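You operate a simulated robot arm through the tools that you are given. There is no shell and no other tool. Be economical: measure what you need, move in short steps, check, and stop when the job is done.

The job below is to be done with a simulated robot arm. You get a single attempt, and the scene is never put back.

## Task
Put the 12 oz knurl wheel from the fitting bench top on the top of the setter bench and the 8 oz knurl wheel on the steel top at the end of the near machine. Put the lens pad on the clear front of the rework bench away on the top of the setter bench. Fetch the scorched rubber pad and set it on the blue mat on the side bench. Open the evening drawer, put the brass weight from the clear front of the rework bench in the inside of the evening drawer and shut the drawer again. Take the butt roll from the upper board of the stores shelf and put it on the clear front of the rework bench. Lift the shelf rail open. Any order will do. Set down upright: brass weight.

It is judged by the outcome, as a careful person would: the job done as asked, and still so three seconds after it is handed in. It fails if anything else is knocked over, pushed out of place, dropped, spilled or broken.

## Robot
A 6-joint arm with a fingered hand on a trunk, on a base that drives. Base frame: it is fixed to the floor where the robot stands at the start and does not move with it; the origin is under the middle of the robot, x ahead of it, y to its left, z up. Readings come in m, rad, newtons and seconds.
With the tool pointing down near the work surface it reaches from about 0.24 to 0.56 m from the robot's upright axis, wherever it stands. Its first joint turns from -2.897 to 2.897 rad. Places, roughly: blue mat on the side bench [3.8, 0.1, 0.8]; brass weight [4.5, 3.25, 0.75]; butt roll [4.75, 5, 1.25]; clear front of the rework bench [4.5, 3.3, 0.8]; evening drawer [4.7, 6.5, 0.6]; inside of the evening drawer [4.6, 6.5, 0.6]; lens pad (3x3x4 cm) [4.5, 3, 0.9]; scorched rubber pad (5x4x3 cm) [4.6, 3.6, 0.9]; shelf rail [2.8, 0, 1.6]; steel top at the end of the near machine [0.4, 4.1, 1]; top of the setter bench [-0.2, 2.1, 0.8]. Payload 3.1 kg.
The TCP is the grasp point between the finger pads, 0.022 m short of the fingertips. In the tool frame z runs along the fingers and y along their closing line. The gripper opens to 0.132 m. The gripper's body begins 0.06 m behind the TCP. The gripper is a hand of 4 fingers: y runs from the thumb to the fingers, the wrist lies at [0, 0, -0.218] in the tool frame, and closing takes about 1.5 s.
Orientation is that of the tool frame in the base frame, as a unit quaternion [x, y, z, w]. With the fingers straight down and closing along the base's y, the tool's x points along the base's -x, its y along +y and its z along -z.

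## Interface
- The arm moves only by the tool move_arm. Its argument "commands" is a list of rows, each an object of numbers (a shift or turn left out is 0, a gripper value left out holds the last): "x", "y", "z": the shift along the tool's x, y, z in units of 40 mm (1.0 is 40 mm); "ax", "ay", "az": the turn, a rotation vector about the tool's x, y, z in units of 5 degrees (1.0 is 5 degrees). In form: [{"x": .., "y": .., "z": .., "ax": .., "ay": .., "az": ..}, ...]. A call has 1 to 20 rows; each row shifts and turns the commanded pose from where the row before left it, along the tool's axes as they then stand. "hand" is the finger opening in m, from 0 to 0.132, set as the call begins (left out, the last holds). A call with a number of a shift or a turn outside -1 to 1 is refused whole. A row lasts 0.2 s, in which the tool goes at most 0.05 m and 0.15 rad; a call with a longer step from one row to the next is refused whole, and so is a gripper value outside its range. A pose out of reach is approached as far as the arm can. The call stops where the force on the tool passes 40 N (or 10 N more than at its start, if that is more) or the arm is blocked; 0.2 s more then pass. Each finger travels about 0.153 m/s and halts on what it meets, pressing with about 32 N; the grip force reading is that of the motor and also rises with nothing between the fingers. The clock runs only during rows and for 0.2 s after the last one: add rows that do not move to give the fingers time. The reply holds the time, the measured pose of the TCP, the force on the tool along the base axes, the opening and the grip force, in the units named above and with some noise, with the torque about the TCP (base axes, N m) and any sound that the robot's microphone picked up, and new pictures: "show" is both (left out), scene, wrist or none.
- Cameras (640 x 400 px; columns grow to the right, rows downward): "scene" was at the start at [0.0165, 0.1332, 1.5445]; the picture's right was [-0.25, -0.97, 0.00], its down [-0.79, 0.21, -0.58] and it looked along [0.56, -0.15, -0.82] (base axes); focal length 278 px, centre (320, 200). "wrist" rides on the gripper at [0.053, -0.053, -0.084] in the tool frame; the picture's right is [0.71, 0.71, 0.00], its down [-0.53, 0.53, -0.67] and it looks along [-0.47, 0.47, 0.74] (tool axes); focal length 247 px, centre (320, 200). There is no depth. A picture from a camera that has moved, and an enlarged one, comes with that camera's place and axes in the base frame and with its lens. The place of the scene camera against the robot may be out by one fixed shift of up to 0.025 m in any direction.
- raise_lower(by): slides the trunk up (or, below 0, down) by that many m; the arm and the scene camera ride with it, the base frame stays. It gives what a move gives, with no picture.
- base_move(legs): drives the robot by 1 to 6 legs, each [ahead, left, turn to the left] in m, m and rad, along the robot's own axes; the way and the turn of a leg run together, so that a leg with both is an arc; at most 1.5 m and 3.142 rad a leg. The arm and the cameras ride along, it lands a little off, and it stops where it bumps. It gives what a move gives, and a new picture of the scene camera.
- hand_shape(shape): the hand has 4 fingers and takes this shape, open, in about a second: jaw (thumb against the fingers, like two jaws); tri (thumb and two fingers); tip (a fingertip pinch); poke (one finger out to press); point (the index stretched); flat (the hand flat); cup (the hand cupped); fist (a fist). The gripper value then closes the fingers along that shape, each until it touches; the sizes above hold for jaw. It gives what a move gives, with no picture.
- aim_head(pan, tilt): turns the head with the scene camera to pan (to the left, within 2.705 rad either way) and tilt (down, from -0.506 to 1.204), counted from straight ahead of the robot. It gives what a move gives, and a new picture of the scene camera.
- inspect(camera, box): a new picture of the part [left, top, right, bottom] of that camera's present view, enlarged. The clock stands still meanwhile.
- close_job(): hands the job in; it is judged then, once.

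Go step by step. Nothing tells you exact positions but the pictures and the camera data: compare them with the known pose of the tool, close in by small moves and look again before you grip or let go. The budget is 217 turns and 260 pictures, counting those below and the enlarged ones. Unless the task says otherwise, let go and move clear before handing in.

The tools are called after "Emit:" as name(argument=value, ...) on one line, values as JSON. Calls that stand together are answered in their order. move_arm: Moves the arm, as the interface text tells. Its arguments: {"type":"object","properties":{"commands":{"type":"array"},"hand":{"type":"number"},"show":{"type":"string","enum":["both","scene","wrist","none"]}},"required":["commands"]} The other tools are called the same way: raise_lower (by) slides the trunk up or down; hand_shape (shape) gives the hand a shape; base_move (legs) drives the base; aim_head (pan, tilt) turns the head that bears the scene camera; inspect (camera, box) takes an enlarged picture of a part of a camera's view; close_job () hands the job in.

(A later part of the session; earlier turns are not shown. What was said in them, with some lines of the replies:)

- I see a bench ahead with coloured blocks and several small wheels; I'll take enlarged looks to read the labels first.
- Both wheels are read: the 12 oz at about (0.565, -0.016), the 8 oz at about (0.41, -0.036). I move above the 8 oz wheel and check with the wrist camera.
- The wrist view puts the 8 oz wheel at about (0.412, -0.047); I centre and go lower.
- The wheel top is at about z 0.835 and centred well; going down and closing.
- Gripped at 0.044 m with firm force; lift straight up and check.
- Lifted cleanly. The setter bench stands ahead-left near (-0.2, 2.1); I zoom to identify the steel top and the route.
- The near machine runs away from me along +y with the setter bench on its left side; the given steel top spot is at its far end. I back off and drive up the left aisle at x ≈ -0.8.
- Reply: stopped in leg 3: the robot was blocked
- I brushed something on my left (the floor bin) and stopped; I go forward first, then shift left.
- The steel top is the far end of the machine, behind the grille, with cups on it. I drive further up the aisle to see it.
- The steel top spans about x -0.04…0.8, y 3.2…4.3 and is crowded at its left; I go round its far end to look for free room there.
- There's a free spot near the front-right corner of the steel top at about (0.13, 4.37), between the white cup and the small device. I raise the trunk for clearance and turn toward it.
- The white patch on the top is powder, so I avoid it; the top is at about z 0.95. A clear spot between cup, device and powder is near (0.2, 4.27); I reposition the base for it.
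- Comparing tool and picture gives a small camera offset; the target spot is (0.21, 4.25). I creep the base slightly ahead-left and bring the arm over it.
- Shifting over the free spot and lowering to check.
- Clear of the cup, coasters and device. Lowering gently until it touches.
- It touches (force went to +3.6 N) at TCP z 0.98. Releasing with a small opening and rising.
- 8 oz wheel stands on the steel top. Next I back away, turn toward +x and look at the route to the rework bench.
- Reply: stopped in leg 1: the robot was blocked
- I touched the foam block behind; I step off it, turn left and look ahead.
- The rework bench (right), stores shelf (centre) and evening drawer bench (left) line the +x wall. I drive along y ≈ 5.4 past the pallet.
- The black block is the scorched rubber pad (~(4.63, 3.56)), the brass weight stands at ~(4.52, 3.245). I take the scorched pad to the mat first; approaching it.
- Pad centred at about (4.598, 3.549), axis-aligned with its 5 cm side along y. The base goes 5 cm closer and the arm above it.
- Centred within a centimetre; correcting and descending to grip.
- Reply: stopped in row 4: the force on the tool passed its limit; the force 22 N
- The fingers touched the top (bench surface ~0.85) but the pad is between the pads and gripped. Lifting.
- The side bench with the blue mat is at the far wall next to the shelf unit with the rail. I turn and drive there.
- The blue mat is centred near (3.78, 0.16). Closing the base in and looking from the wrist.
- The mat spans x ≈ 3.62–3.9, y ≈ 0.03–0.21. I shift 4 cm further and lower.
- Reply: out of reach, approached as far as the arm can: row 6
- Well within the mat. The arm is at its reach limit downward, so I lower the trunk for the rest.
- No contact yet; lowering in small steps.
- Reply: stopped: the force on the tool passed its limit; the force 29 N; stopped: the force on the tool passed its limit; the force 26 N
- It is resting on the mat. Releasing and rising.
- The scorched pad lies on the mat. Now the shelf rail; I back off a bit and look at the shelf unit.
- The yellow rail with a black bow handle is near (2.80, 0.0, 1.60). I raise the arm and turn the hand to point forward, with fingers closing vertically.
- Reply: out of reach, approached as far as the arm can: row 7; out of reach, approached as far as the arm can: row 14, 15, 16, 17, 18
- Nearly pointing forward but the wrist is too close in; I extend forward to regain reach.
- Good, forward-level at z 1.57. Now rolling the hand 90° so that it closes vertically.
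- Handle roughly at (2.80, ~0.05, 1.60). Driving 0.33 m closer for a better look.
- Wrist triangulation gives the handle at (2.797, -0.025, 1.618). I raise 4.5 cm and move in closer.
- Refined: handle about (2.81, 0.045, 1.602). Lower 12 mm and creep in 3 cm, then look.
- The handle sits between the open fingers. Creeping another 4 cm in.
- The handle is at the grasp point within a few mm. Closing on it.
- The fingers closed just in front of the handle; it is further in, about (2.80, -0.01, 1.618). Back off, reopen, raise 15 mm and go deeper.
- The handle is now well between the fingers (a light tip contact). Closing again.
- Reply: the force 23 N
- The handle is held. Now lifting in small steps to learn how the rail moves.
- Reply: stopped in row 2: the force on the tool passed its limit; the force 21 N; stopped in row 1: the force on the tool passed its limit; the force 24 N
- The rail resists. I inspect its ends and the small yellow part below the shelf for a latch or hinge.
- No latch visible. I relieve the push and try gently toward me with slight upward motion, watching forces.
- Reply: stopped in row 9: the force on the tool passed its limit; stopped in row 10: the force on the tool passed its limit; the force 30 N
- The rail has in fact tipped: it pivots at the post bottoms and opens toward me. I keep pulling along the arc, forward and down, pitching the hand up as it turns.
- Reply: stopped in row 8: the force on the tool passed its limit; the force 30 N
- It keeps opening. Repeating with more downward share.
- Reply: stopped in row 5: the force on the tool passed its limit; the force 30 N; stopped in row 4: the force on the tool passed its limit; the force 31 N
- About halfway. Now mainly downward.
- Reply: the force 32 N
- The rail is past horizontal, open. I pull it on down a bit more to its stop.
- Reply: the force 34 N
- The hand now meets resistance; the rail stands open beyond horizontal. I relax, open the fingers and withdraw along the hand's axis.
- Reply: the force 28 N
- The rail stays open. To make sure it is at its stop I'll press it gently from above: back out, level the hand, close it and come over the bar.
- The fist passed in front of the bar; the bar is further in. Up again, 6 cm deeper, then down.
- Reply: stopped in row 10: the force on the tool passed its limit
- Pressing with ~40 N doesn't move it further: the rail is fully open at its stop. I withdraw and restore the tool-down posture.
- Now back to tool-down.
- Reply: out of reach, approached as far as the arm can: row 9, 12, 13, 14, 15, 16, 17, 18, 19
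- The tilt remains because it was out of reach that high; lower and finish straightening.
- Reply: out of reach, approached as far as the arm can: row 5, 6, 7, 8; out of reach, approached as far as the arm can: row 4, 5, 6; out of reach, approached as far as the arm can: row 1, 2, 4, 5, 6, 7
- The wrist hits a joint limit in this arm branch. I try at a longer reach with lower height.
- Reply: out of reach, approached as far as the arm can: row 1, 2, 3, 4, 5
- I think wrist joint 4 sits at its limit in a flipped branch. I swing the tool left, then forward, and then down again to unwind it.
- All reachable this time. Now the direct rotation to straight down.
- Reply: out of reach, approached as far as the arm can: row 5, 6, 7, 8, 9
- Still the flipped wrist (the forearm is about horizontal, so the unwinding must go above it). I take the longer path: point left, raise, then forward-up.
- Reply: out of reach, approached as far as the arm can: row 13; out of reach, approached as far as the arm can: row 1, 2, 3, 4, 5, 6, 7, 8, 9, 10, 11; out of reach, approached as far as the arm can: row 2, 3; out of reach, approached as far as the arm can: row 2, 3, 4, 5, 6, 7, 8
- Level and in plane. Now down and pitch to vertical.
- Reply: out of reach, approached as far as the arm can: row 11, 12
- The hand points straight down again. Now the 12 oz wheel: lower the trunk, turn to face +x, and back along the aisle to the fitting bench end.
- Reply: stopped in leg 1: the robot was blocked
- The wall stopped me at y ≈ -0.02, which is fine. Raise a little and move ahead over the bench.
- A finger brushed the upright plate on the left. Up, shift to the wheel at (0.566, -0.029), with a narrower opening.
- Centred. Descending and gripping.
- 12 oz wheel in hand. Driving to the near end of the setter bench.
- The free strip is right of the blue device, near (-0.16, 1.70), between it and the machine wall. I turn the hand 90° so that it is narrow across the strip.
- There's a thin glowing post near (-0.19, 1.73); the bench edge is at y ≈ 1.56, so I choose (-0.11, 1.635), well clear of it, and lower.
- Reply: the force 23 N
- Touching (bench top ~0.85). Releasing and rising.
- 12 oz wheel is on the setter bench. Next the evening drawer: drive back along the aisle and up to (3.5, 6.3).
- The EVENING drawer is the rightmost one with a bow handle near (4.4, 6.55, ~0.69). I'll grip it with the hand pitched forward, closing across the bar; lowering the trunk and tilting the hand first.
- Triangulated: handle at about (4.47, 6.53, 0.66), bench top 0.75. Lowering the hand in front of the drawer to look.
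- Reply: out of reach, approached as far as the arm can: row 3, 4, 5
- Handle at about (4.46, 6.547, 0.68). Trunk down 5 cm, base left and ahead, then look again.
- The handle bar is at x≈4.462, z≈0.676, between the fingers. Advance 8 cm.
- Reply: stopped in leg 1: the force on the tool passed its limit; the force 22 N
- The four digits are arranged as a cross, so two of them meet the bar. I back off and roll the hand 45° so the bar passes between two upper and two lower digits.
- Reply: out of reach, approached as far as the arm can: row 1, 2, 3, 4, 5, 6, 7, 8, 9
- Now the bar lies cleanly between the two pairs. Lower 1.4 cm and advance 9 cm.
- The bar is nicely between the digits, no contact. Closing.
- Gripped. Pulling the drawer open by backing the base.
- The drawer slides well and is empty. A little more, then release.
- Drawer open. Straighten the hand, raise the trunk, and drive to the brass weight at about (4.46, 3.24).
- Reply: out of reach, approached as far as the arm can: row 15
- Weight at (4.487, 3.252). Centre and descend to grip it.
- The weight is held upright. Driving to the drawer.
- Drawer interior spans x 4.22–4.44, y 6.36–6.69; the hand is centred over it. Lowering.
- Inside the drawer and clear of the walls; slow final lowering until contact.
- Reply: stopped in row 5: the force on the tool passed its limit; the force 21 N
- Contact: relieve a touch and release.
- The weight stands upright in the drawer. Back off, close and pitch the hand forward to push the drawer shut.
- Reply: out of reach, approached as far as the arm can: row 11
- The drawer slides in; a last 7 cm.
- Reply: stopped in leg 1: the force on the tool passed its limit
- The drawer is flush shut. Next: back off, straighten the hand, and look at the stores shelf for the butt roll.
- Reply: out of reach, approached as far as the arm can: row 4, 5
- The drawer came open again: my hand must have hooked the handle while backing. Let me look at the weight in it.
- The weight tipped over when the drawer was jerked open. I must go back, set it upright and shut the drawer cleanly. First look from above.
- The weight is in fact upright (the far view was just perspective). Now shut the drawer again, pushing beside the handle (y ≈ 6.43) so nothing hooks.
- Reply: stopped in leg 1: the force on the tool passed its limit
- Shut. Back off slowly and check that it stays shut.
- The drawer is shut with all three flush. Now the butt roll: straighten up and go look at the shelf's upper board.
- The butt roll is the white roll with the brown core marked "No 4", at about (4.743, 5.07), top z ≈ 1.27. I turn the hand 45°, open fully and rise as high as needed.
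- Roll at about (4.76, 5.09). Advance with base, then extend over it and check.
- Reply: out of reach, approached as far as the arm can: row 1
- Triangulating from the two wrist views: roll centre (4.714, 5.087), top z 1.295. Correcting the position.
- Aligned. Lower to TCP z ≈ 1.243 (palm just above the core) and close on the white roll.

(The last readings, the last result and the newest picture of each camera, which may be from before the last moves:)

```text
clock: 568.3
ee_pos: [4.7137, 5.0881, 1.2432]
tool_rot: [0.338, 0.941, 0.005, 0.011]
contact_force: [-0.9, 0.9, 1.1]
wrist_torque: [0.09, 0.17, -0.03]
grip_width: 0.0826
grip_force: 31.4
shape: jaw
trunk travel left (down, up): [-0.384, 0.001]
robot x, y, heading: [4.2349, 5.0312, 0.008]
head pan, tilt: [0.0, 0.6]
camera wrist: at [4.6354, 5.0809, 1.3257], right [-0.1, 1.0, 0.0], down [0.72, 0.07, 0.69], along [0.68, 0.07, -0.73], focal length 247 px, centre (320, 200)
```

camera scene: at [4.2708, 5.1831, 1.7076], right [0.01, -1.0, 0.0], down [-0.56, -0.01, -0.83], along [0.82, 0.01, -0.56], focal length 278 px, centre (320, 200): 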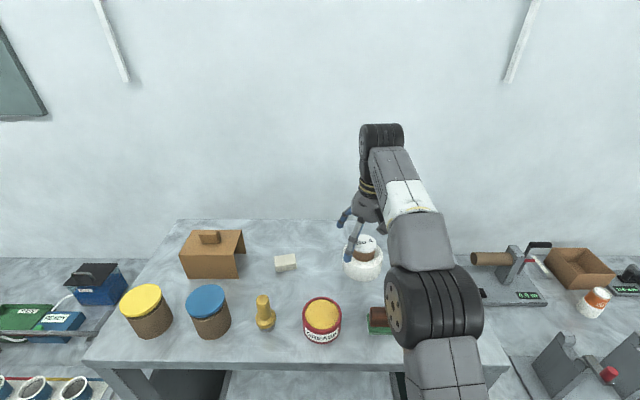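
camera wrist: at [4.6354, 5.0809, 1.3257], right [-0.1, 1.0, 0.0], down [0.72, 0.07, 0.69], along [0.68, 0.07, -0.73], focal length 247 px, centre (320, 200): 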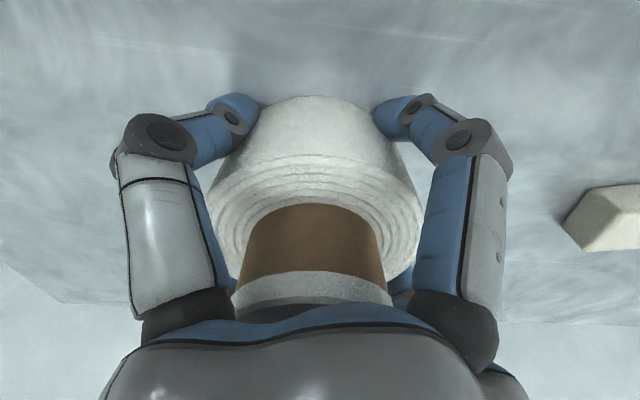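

Gripped. Lifting as high as the arm allows before coming out over the things in front.

Emit:
move_arm(commands=[{"z": -0.5}, {"z": -0.8}, {"z": -0.8}, {"z": -0.6}, {"z": -0.4}, {}])

```text
clock: 569.7
ee_pos: [4.7093, 5.0868, 1.3589]
tool_rot: [0.337, 0.941, 0.005, 0.012]
contact_force: [-0.4, 0.0, -2.6]
wrist_torque: [-0.01, 0.01, -0.02]
grip_width: 0.0818
grip_force: 32.2
shape: jaw
out of reach, approached as far as the arm can: row 5
trunk travel left (down, up): [-0.384, 0.001]
robot x, y, heading: [4.2393, 5.0335, 0.011]
head pan, tilt: [0.0, 0.6]
camera scene: at [4.2717, 5.1832, 1.7075], right [0.01, -1.0, 0.0], down [-0.57, -0.01, -0.82], along [0.82, 0.01, -0.57], focal length 278 px, centre (320, 200)
camera wrist: at [4.6298, 5.0795, 1.4406], right [-0.1, 1.0, 0.0], down [0.72, 0.07, 0.69], along [0.68, 0.07, -0.73], focal length 247 px, centre (320, 200)
```

scene: 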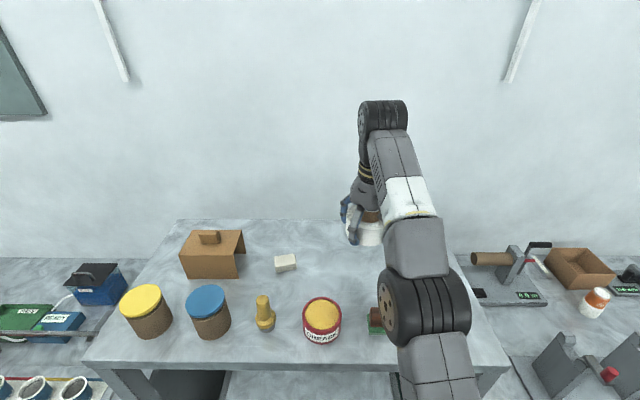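
wrist: 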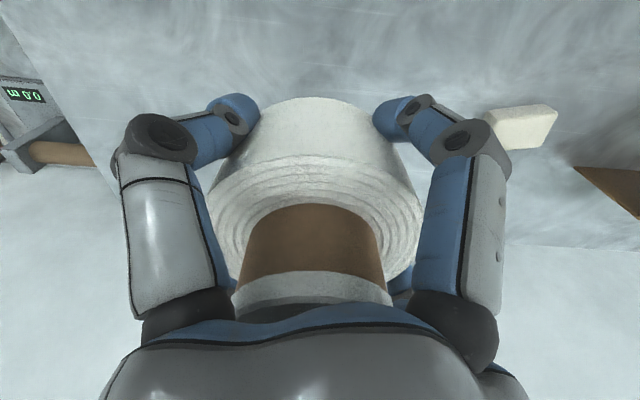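

The roll is high clear. Back off and drive to the rework bench front.

Emit:
base_move(legs=[[-0.65, 0, 0], [0, -1.0, 0], [0, -0.6, 0]])

Emit:
base_move(legs=[[0.42, 0, 0.0]])

```text
clock: 581.2
ee_pos: [4.0902, 3.5087, 1.3587]
tool_rot: [0.317, 0.948, 0.007, 0.012]
contact_force: [0.9, -0.4, -1.7]
wrist_torque: [-0.01, 0.0, -0.03]
grip_width: 0.0822
grip_force: 31.9
shape: jaw
trunk travel left (down, up): [-0.384, 0.001]
robot x, y, heading: [3.6181, 3.4365, 0.053]
head pan, tilt: [0.0, 0.6]
camera scene: at [3.6489, 3.5853, 1.7076], right [0.05, -1.0, 0.0], down [-0.56, -0.03, -0.82], along [0.82, 0.04, -0.57], focal length 278 px, centre (320, 200)
```

scene: 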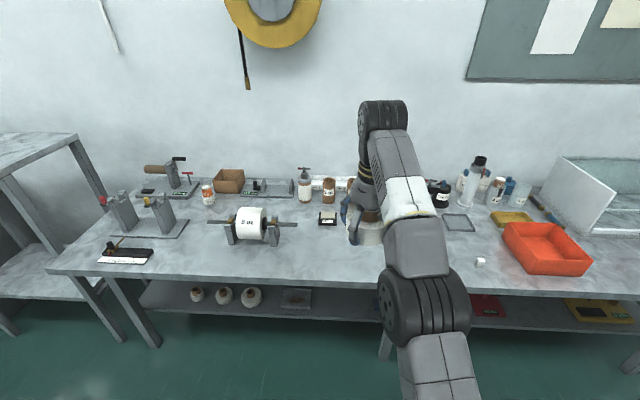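

```text
clock: 583.8
ee_pos: [4.5139, 3.5311, 1.3583]
tool_rot: [0.316, 0.949, 0.006, 0.012]
contact_force: [-0.4, -0.7, -1.9]
wrist_torque: [0.01, -0.01, -0.05]
grip_width: 0.0819
grip_force: 31.7
shape: jaw
trunk travel left (down, up): [-0.384, 0.001]
robot x, y, heading: [4.0478, 3.4561, 0.054]
head pan, tilt: [0.0, 0.6]
camera scene: at [4.0724, 3.6083, 1.7076], right [0.05, -1.0, 0.0], down [-0.56, -0.03, -0.82], along [0.82, 0.04, -0.57], focal length 278 px, centre (320, 200)
```

scene: 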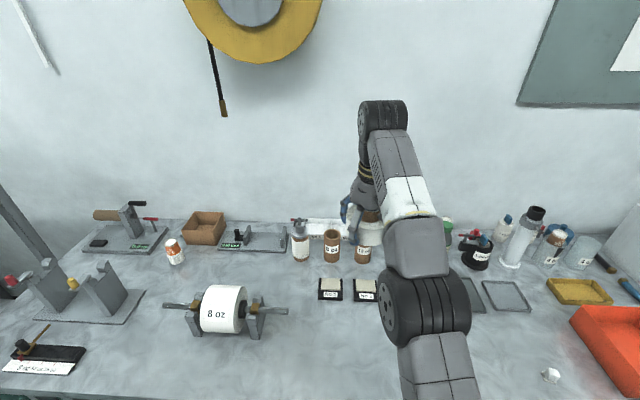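

Emit:
base_move(legs=[[0.0, -0.13, -0.05]])

Emit:
raise_lower(by=-0.25)

Emit:
move_arm(commands=[{"z": 0.9}, {"z": 0.9}, {"z": 0.6}, {}], show="wrist")

```text
clock: 585.1
ee_pos: [4.5198, 3.3782, 1.3581]
tool_rot: [0.34, 0.94, 0.006, 0.012]
contact_force: [0.3, 0.3, -2.5]
wrist_torque: [0.01, 0.02, -0.01]
grip_width: 0.0818
grip_force: 31.8
shape: jaw
trunk travel left (down, up): [-0.384, 0.001]
robot x, y, heading: [4.0494, 3.3272, 0.006]
head pan, tilt: [0.0, 0.6]
camera scene: at [4.0835, 3.4782, 1.7075], right [0.0, -1.0, 0.0], down [-0.57, 0.0, -0.82], along [0.82, 0.0, -0.57], focal length 278 px, centre (320, 200)
```

scene: 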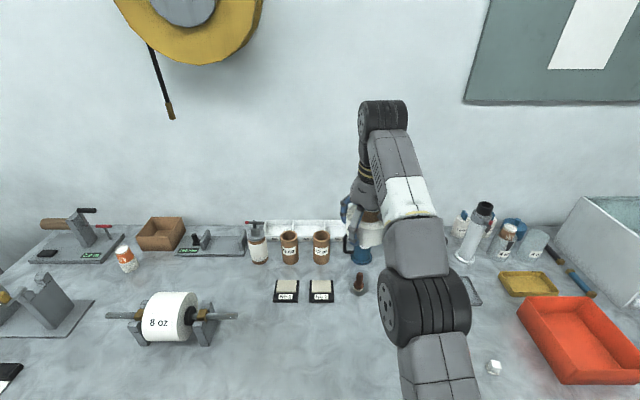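

```text
clock: 587.7
ee_pos: [4.5199, 3.3769, 1.1099]
tool_rot: [0.339, 0.941, 0.006, 0.012]
contact_force: [-0.1, -0.6, -1.7]
wrist_torque: [0.0, 0.01, 0.02]
grip_width: 0.0821
grip_force: 31.6
shape: jaw
trunk travel left (down, up): [-0.134, 0.251]
robot x, y, heading: [4.0497, 3.3324, 0.002]
head pan, tilt: [0.0, 0.6]
```

```text
clock: 588.7
ee_pos: [4.521, 3.3768, 1.013]
tool_rot: [0.34, 0.94, 0.005, 0.012]
contact_force: [0.0, -0.2, -1.8]
wrist_torque: [-0.03, -0.02, 0.0]
grip_width: 0.0819
grip_force: 31.9
shape: jaw
trunk travel left (down, up): [-0.134, 0.251]
robot x, y, heading: [4.0502, 3.3275, 0.003]
head pan, tilt: [0.0, 0.6]
camera wrist: at [4.4419, 3.3702, 1.0954], right [-0.09, 1.0, 0.0], down [0.72, 0.07, 0.69], along [0.69, 0.06, -0.73], focal length 247 px, centre (320, 200)
```

wrist: 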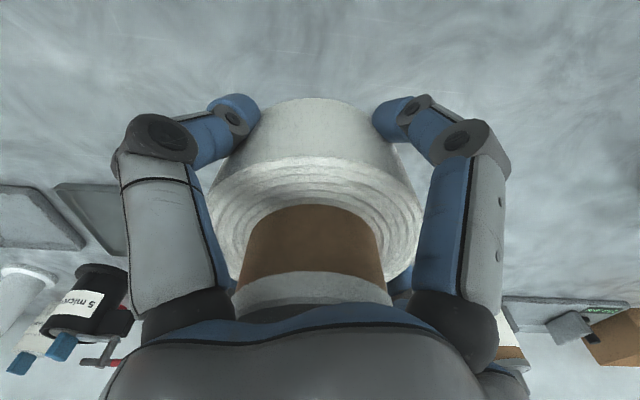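

The spot below is clear. Slow lowering to contact.

Emit:
move_arm(commands=[{"z": 0.9}, {"z": 0.9}, {"z": 0.4}, {"z": 0.2}, {"z": 0.15}, {"z": 0.15}, {"z": 0.15}, {"z": 0.12}, {"z": 0.12}, {"z": 0.12}, {}], show="wrist")

```text
clock: 591.1
ee_pos: [4.5256, 3.377, 0.885]
tool_rot: [0.34, 0.94, 0.004, 0.012]
contact_force: [0.7, -0.2, -1.5]
wrist_torque: [-0.01, 0.0, -0.03]
grip_width: 0.0818
grip_force: 32.6
shape: jaw
trunk travel left (down, up): [-0.134, 0.251]
robot x, y, heading: [4.05, 3.3245, 0.005]
head pan, tilt: [0.0, 0.6]
camera wrist: at [4.4465, 3.3717, 0.968], right [-0.09, 1.0, 0.0], down [0.72, 0.07, 0.69], along [0.68, 0.06, -0.73], focal length 247 px, centre (320, 200)
```

wrist: 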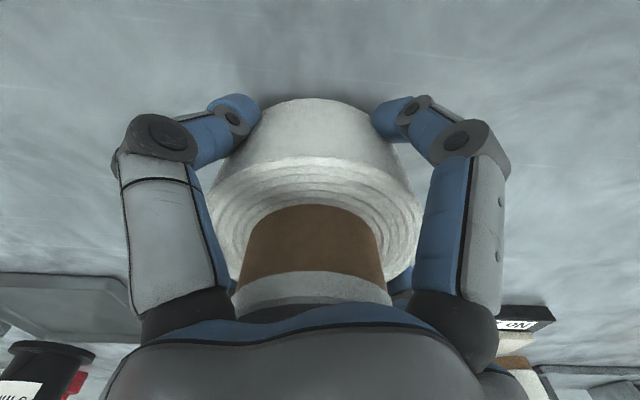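

Emit:
move_arm(commands=[{"z": 0.1}, {"z": 0.1}, {"z": 0.08}, {"z": 0.08}, {"z": 0.08}, {"z": 0.08}, {}], show="none")

```text
clock: 592.3
ee_pos: [4.5265, 3.3787, 0.8733]
tool_rot: [0.34, 0.94, 0.009, 0.018]
contact_force: [-6.3, -0.4, 17.4]
wrist_torque: [0.18, 0.82, 0.08]
grip_width: 0.0816
grip_force: 31.7
shape: jaw
trunk travel left (down, up): [-0.134, 0.251]
robot x, y, heading: [4.0503, 3.3278, 0.001]
head pan, tilt: [0.0, 0.6]
stopped in row 6: the force on the tool passed its limit (the readings are from after the stop); the commanded pose is now the measured one
```

Resting. Release fully open and rise straight up.

Emit:
move_arm(commands=[{"z": -0.05}, {}, {}, {}, {}], hand=0.132, show="none")

Emit:
move_arm(commands=[{"z": -0.6}, {"z": -0.9}, {"z": -1}, {"z": -1}, {"z": -1}, {"z": -0.8}, {}], show="wrist")

```text
clock: 593.0
ee_pos: [4.5321, 3.3794, 0.8754]
tool_rot: [0.341, 0.94, 0.01, 0.024]
contact_force: [0.6, -0.7, 0.2]
wrist_torque: [-0.04, -0.01, -0.01]
grip_width: 0.132
grip_force: 0.0
shape: jaw
trunk travel left (down, up): [-0.134, 0.251]
robot x, y, heading: [4.0487, 3.3263, 0.006]
head pan, tilt: [0.0, 0.6]
stopped in row 3: the force on the tool passed its limit (the readings are from after the stop); the commanded pose is now the measured one
```

```text
clock: 594.6
ee_pos: [4.5208, 3.3785, 1.0884]
tool_rot: [0.341, 0.94, 0.01, 0.023]
contact_force: [0.8, 0.1, 0.0]
wrist_torque: [-0.02, 0.02, -0.01]
grip_width: 0.1319
grip_force: 0.0
shape: jaw
trunk travel left (down, up): [-0.134, 0.251]
robot x, y, heading: [4.0515, 3.3237, 0.004]
head pan, tilt: [0.0, 0.6]
camera wrist: at [4.4396, 3.373, 1.1682], right [-0.09, 1.0, 0.0], down [0.71, 0.06, 0.7], along [0.7, 0.06, -0.71], focal length 247 px, centre (320, 200)
```

wrist: 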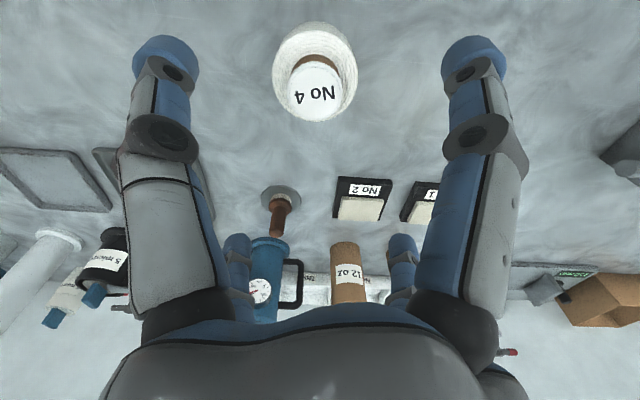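

The butt roll stands on the clear front. Last item: the lens pad at about (4.46, 2.97).

Emit:
move_arm(commands=[{"ax": 0.4, "ay": 0.42, "z": -0.5}, {}], hand=0.09, show="none")

Emit:
base_move(legs=[[-0.1, 0, 0], [0, -0.41, 0], [0.03, 0, 0]])

Emit:
inspect(camera="wrist", box=[0, 0, 640, 400])

```text
clock: 595.2
ee_pos: [4.5214, 3.3798, 1.0978]
tool_rot: [0.341, 0.94, 0.005, 0.011]
contact_force: [-0.7, 0.9, -0.6]
wrist_torque: [-0.02, -0.01, 0.04]
grip_width: 0.0905
grip_force: 0.0
shape: jaw
out of reach, approached as far as the arm can: row 1
trunk travel left (down, up): [-0.134, 0.251]
robot x, y, heading: [4.0456, 3.3272, 0.006]
head pan, tilt: [0.0, 0.6]
```

```text
clock: 598.9
ee_pos: [4.4539, 2.9716, 1.096]
tool_rot: [0.34, 0.94, 0.005, 0.011]
contact_force: [0.3, -0.2, 0.9]
wrist_torque: [-0.01, 0.03, -0.02]
grip_width: 0.0906
grip_force: 0.1
shape: jaw
trunk travel left (down, up): [-0.134, 0.251]
robot x, y, heading: [3.9799, 2.9196, 0.007]
head pan, tilt: [0.0, 0.6]
camera scene: at [4.0163, 3.0693, 1.4583], right [0.01, -1.0, 0.0], down [-0.57, 0.0, -0.82], along [0.82, 0.0, -0.57], focal length 278 px, centre (320, 200)
```

scene: 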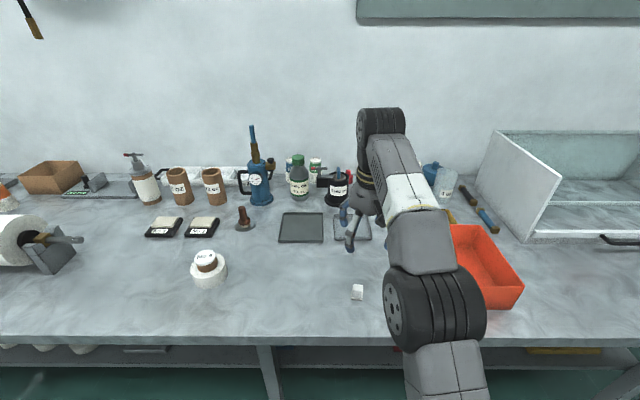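

```text
1.00 times, centred on (320, 200) of wrist
camera zoom: at [4.3747, 2.9653, 1.1794], right [-0.09, 1.0, 0.0], down [0.72, 0.07, 0.69], along [0.68, 0.06, -0.73], focal length 247 px, centre (320, 200)
```

zoom: 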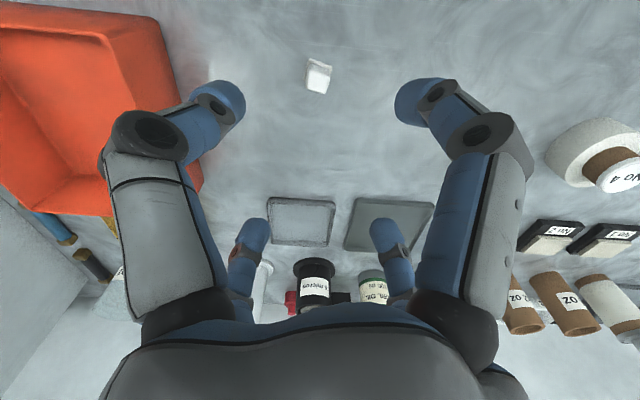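

Emit:
inspect(camera="wrist", box=[280, 40, 360, 110])

```text
5.71 times, centred on (320, 75) of wrist
camera zoom: at [4.3747, 2.9653, 1.1794], right [-0.09, 1.0, 0.0], down [0.72, 0.07, 0.69], along [0.68, 0.06, -0.73], focal length 1411 px, centre (320, 914)
```

zoom: 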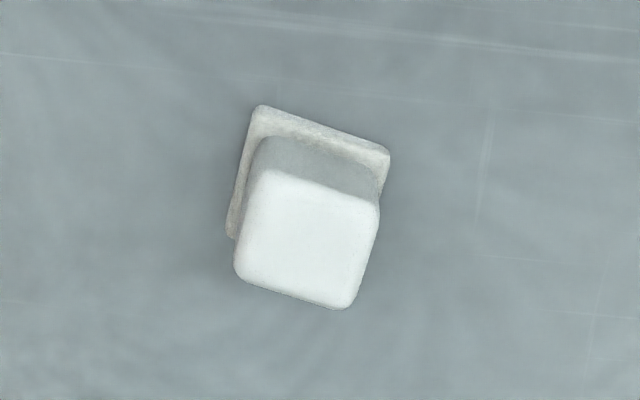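

Pad centre (4.466, 2.970), turned about 13°. I align the digits to its faces and go down.

Emit:
move_arm(commands=[{"x": -0.24, "y": 0.2}, {"az": -0.9}, {"az": -0.9}, {"az": -0.9}, {"az": -0.9}, {"az": -0.9}, {"az": -0.8}, {"z": 1}, {"z": 1}, {"z": 1}, {}], show="wrist")

```text
clock: 601.3
ee_pos: [4.4627, 2.9715, 0.9773]
tool_rot: [0.116, 0.993, 0.004, 0.013]
contact_force: [0.1, 0.4, -0.7]
wrist_torque: [0.03, -0.02, 0.0]
grip_width: 0.0903
grip_force: 0.0
shape: jaw
out of reach, approached as far as the arm can: row 1
trunk travel left (down, up): [-0.134, 0.251]
robot x, y, heading: [3.9785, 2.9186, 0.003]
head pan, tilt: [0.0, 0.6]
camera wrist: at [4.3955, 2.9327, 1.06], right [-0.53, 0.85, -0.01], down [0.62, 0.39, 0.69], along [0.59, 0.35, -0.73], focal length 247 px, centre (320, 200)
```

wrist: 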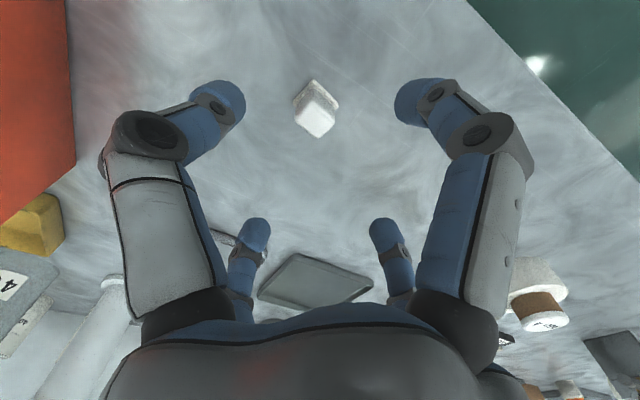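

Emit:
move_arm(commands=[{"z": 1}, {"z": 1}, {"z": 0.5}, {}], show="wrist")

Emit:
move_arm(commands=[{}, {}, {}, {}, {}, {}], hand=0.01, show="none")

Emit:
move_arm(commands=[{"z": -0.6}, {"z": -1}, {"z": -1}, {"z": -1}, {"z": -1}, {"z": -0.6}, {}], show="wrist")

```text
clock: 602.3
ee_pos: [4.4656, 2.9716, 0.8757]
tool_rot: [0.115, 0.993, 0.003, 0.012]
contact_force: [-0.9, -1.0, -0.7]
wrist_torque: [0.0, 0.02, -0.02]
grip_width: 0.0903
grip_force: 0.1
shape: jaw
trunk travel left (down, up): [-0.134, 0.251]
robot x, y, heading: [3.9842, 2.9198, 0.003]
head pan, tilt: [0.0, 0.6]
camera wrist: at [4.3972, 2.9324, 0.9577], right [-0.53, 0.85, -0.01], down [0.62, 0.39, 0.69], along [0.59, 0.35, -0.73], focal length 247 px, centre (320, 200)
```

wrist: 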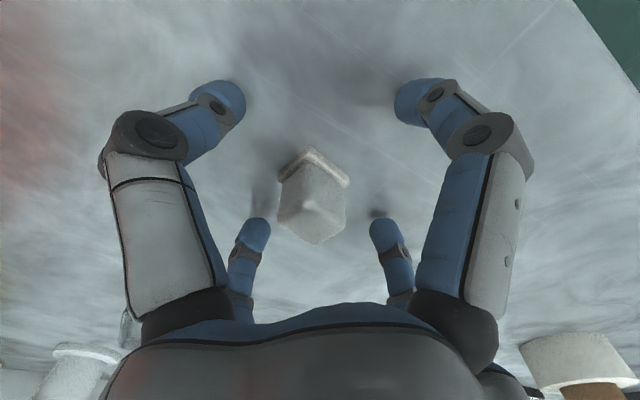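

```text
clock: 603.7
ee_pos: [4.4651, 2.9721, 0.8778]
tool_rot: [0.116, 0.993, 0.003, 0.015]
contact_force: [6.1, 0.5, 24.3]
wrist_torque: [0.33, -0.3, -0.05]
grip_width: 0.0183
grip_force: 32.1
shape: jaw
trunk travel left (down, up): [-0.134, 0.251]
robot x, y, heading: [3.9794, 2.9209, 0.005]
head pan, tilt: [0.0, 0.6]
```

```text
clock: 605.3
ee_pos: [4.4604, 2.9686, 1.0847]
tool_rot: [0.116, 0.993, 0.004, 0.011]
contact_force: [0.7, 0.9, -0.5]
wrist_torque: [0.01, 0.04, -0.02]
grip_width: 0.0178
grip_force: 32.3
shape: jaw
trunk travel left (down, up): [-0.134, 0.251]
robot x, y, heading: [3.9795, 2.9173, 0.003]
head pan, tilt: [0.0, 0.6]
camera wrist: at [4.3926, 2.9283, 1.1671], right [-0.53, 0.85, -0.01], down [0.62, 0.39, 0.68], along [0.59, 0.35, -0.73], focal length 247 px, centre (320, 200)
```

wrist: 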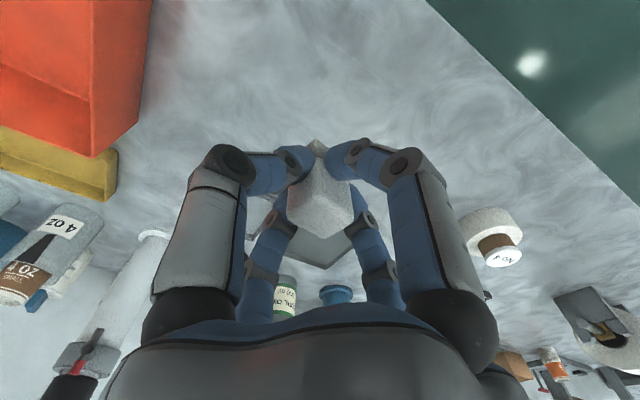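

Lens pad in hand. Driving back to the setter bench.

Emit:
base_move(legs=[[-0.5, 0, 0], [0, -1.0, 0], [0, -0.95, 0]])

Emit:
base_move(legs=[[-1.4, 0, 0], [-1.4, 0, 0]])

```text
clock: 617.5
ee_pos: [3.928, 1.0234, 1.0841]
tool_rot: [0.132, 0.991, 0.003, 0.013]
contact_force: [-0.1, -0.2, 0.2]
wrist_torque: [0.0, -0.01, -0.03]
grip_width: 0.0179
grip_force: 31.8
shape: jaw
trunk travel left (down, up): [-0.134, 0.251]
robot x, y, heading: [3.4442, 0.988, -0.029]
head pan, tilt: [0.0, 0.6]
camera scene: at [3.4846, 1.1399, 1.4584], right [-0.03, -1.0, 0.0], down [-0.56, 0.02, -0.82], along [0.82, -0.02, -0.57], focal length 278 px, centre (320, 200)
```

scene: 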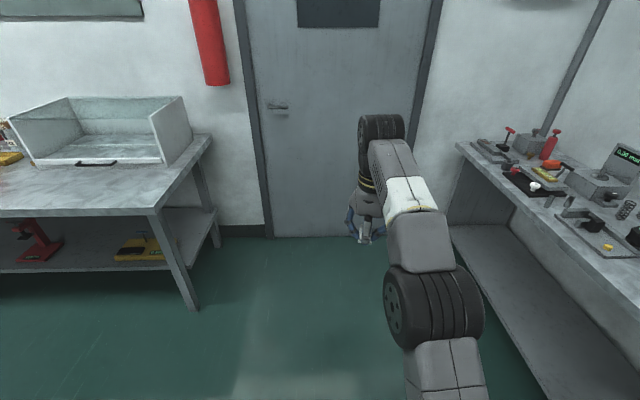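

```text
clock: 631.0
ee_pos: [1.1429, 1.1755, 1.0839]
tool_rot: [0.177, 0.984, 0.002, 0.013]
contact_force: [0.1, 0.1, -0.3]
wrist_torque: [-0.06, 0.02, -0.03]
grip_width: 0.0179
grip_force: 32.0
shape: jaw
trunk travel left (down, up): [-0.134, 0.251]
robot x, y, heading: [0.661, 1.1876, -0.12]
head pan, tilt: [0.0, 0.6]
camera scene: at [0.7122, 1.3323, 1.4583], right [-0.12, -0.99, 0.0], down [-0.56, 0.07, -0.83], along [0.82, -0.1, -0.56], focal length 278 px, centre (320, 200)
```

scene: 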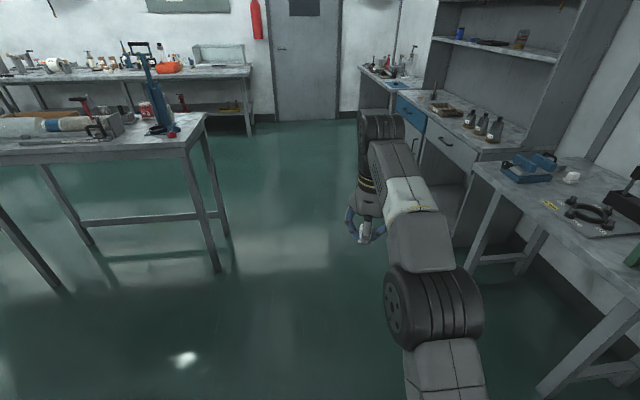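

Emit:
base_move(legs=[[-0.83, -0.24, 0], [0, 0, 1.69]])

Emit:
aim_head(pan=0.0, tilt=0.85)

```text
clock: 639.7
ee_pos: [-0.2276, 1.5425, 1.0851]
tool_rot: [-0.597, 0.802, 0.01, 0.008]
contact_force: [0.2, 0.3, 0.8]
wrist_torque: [-0.01, 0.0, 0.01]
grip_width: 0.018
grip_force: 32.2
shape: jaw
trunk travel left (down, up): [-0.134, 0.251]
robot x, y, heading: [-0.2107, 1.0586, 1.519]
head pan, tilt: [0.0, 0.6]
camera scene: at [-0.3463, 1.099, 1.4583], right [1.0, -0.05, 0.0], down [-0.03, -0.56, -0.83], along [0.04, 0.82, -0.56], focal length 278 px, centre (320, 200)
```

scene: 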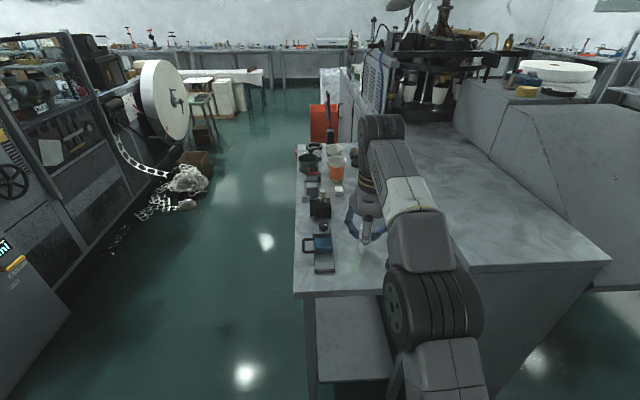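

```text
clock: 640.5
ee_pos: [-0.2292, 1.5422, 1.0844]
tool_rot: [-0.597, 0.802, 0.01, 0.007]
contact_force: [-0.3, 0.5, -0.1]
wrist_torque: [0.02, -0.02, 0.01]
grip_width: 0.018
grip_force: 32.1
shape: jaw
trunk travel left (down, up): [-0.134, 0.251]
robot x, y, heading: [-0.2047, 1.057, 1.517]
head pan, tilt: [0.0, 0.85]
camera scene: at [-0.3468, 1.0889, 1.4375], right [1.0, -0.05, 0.0], down [-0.04, -0.75, -0.66], along [0.04, 0.66, -0.75], focal length 278 px, centre (320, 200)
```

scene: 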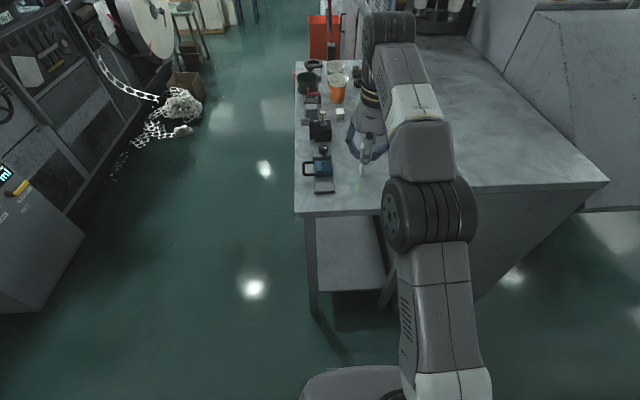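

The wheel hides behind the arm. I'll place the pad behind it at about (-0.095, 1.745), clear of the lamp post. Positioning and checking with the wrist camera.

Emit:
base_move(legs=[[0, -0.15, 0.05], [0.19, 0, 0]])

Emit:
inspect(camera="wrist", box=[0, 0, 640, 400])

```text
clock: 643.0
ee_pos: [-0.0932, 1.7218, 1.0838]
tool_rot: [-0.615, 0.789, 0.01, 0.006]
contact_force: [0.1, -0.2, -0.6]
wrist_torque: [-0.06, 0.0, 0.0]
grip_width: 0.0178
grip_force: 31.9
shape: jaw
trunk travel left (down, up): [-0.134, 0.251]
robot x, y, heading: [-0.0517, 1.2359, 1.56]
head pan, tilt: [0.0, 0.85]
camera scene: at [-0.1927, 1.2643, 1.4374], right [1.0, -0.01, 0.0], down [-0.01, -0.75, -0.66], along [0.01, 0.66, -0.75], focal length 278 px, centre (320, 200)
```

scene: 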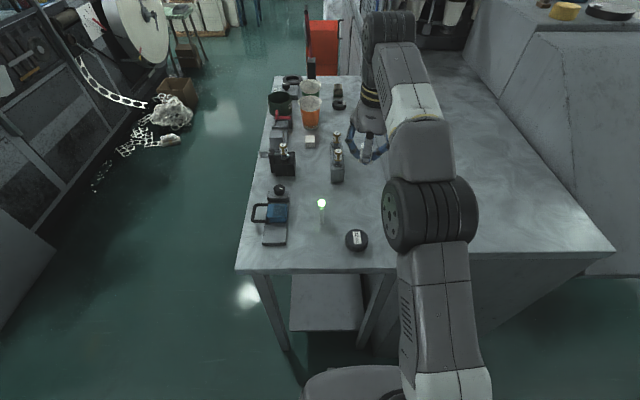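

```text
1.00 times, centred on (320, 200) of wrist
camera zoom: at [-0.057, 1.6551, 1.1664], right [-0.86, -0.51, -0.01], down [-0.38, 0.62, 0.68], along [-0.34, 0.59, -0.73], focal length 247 px, centre (320, 200)
```

zoom: 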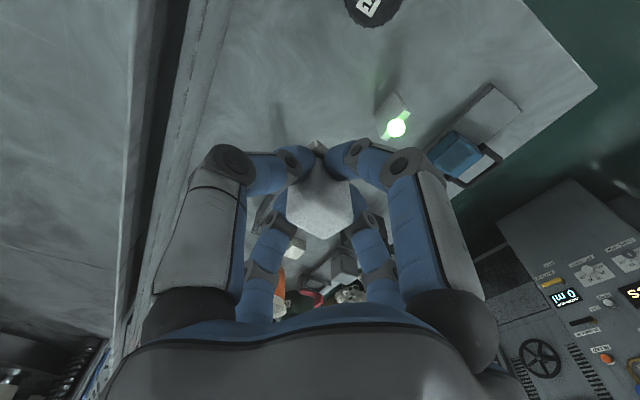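

Free spot confirmed at (-0.08, 1.745). Moving over it and lowering.

Emit:
move_arm(commands=[{"x": -0.64, "y": -0.18}, {"z": 1}, {"z": 1}, {"z": 1}, {"z": 0.9}, {}], show="wrist")

```text
clock: 644.4
ee_pos: [-0.079, 1.7356, 0.9216]
tool_rot: [-0.614, 0.789, 0.011, 0.006]
contact_force: [-0.3, 1.0, -0.8]
wrist_torque: [0.0, 0.02, 0.01]
grip_width: 0.0183
grip_force: 31.9
shape: jaw
out of reach, approached as far as the arm can: row 1
trunk travel left (down, up): [-0.134, 0.251]
robot x, y, heading: [-0.0538, 1.2388, 1.556]
head pan, tilt: [0.0, 0.85]
camera wrist: at [-0.0426, 1.668, 1.0043], right [-0.86, -0.51, -0.01], down [-0.38, 0.62, 0.69], along [-0.34, 0.59, -0.73], focal length 247 px, centre (320, 200)
```

wrist: 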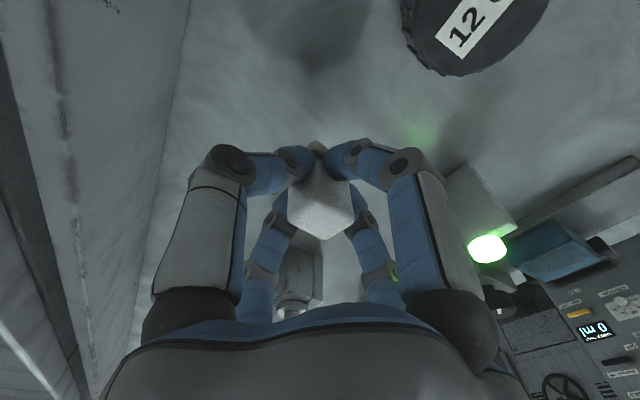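

Emit:
move_arm(commands=[{"z": 0.4}, {"z": 0.3}, {"z": 0.15}, {"z": 0.12}, {"z": 0.1}, {"z": 0.1}, {"z": 0.08}, {"z": 0.08}, {"z": 0.08}, {}], show="none")

```text
clock: 646.1
ee_pos: [-0.0813, 1.7397, 0.8778]
tool_rot: [-0.614, 0.789, 0.017, 0.01]
contact_force: [1.2, -4.3, 19.5]
wrist_torque: [-0.1, 0.28, 0.06]
grip_width: 0.0182
grip_force: 32.1
shape: jaw
trunk travel left (down, up): [-0.134, 0.251]
robot x, y, heading: [-0.0506, 1.2359, 1.565]
head pan, tilt: [0.0, 0.85]
stopped in row 8: the force on the tool passed its limit (the readings are from after the stop); the commanded pose is now the measured one
```

Contact. Release with a modest opening and rise.

Emit:
move_arm(commands=[{"z": -0.06}, {}, {}, {}], hand=0.065, show="none")

Emit:
move_arm(commands=[{"z": -0.6}, {"z": -1}, {"z": -1}, {"z": -1}, {"z": -1}, {"z": -0.6}, {}], show="wrist")

```text
clock: 647.1
ee_pos: [-0.0815, 1.7413, 0.8767]
tool_rot: [-0.614, 0.789, 0.015, 0.01]
contact_force: [-0.6, -0.9, -0.6]
wrist_torque: [-0.03, 0.03, 0.0]
grip_width: 0.0645
grip_force: 0.1
shape: jaw
trunk travel left (down, up): [-0.134, 0.251]
robot x, y, heading: [-0.0535, 1.2404, 1.558]
head pan, tilt: [0.0, 0.85]
```

```text
clock: 648.7
ee_pos: [-0.0769, 1.7334, 1.0743]
tool_rot: [-0.614, 0.789, 0.016, 0.009]
contact_force: [-0.2, -0.3, 0.3]
wrist_torque: [0.0, 0.01, -0.04]
grip_width: 0.0644
grip_force: 0.0
shape: jaw
out of reach, approached as far as the arm can: row 6
trunk travel left (down, up): [-0.134, 0.251]
robot x, y, heading: [-0.0511, 1.2354, 1.564]
head pan, tilt: [0.0, 0.85]
camera wrist: at [-0.0399, 1.6668, 1.1561], right [-0.86, -0.51, -0.02], down [-0.38, 0.62, 0.69], along [-0.34, 0.6, -0.72], focal length 247 px, centre (320, 200)
```

wrist: 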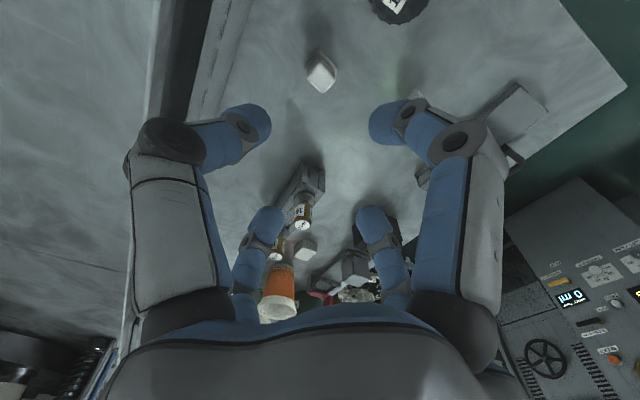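

The lens pad stands on the setter bench. Back away for a final check.

Emit:
base_move(legs=[[-0.35, 0, 0]])

Emit:
inspect(camera="scene", box=[220, 30, 420, 200])

```text
clock: 651.0
ee_pos: [-0.0789, 1.3758, 1.0748]
tool_rot: [-0.613, 0.79, 0.016, 0.011]
contact_force: [0.2, -0.5, 1.3]
wrist_torque: [0.01, 0.01, 0.02]
grip_width: 0.0645
grip_force: 0.0
shape: jaw
trunk travel left (down, up): [-0.134, 0.251]
robot x, y, heading: [-0.0585, 0.8768, 1.557]
head pan, tilt: [0.0, 0.85]
camera scene: at [-0.1974, 0.9048, 1.4374], right [1.0, -0.02, 0.0], down [-0.01, -0.75, -0.66], along [0.01, 0.66, -0.75], focal length 278 px, centre (320, 200)
```

scene: 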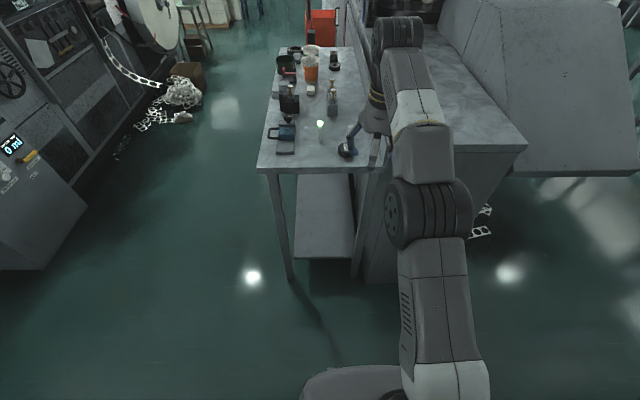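

```text
2.35 times, centred on (320, 115) of scene
camera zoom: at [-0.1974, 0.9048, 1.4374], right [1.0, -0.02, 0.0], down [-0.01, -0.75, -0.66], along [0.01, 0.66, -0.75], focal length 655 px, centre (320, 400)
```

zoom: 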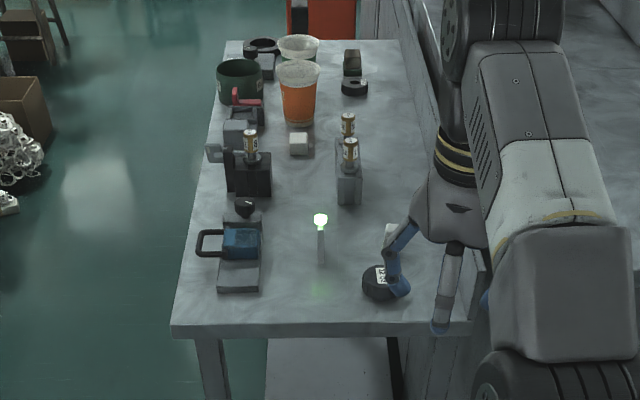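

Everything is placed: the lamp post and neighbours stand undisturbed, and the hand is clear. Handing in.

Emit:
close_job()

```text
The job is handed in.
```

I did every part of the job and handed it in. I could not confirm that the brass weight is still upright in the shut drawer.

- **12 oz knurl wheel:** it is on the top of the setter bench.
- **8 oz knurl wheel:** it is on the steel top at the far end of the near machine.
- **Lens pad:** it is on the top of the setter bench, behind the 12 oz wheel.
- **Scorched rubber pad:** it is on the blue mat on the side bench. I let go of it about 8 mm above the mat.
- **Brass weight:** it is in the evening drawer, and the drawer is shut. My hand caught the handle after the first push and pulled the drawer back open. The weight was still upright when I looked before the second push, but I could not see it once the drawer was shut.
- **Butt roll:** I took the white roll marked "No 4" from the upper board of the stores shelf. It stands on the clear front of the rework bench.
- **Shelf rail:** it is open. It swings forward and down rather than up, and a firm push did not move it further.

The robot touched a few things on the way:
- The base bumped what I took to be the floor bin near the start point, something behind it near the far end of the machine, and the wall by the fitting bench.
- A finger brushed the upright plate on the fitting bench.

I saw nothing knocked over or out of place, but I did not go back to check each one.
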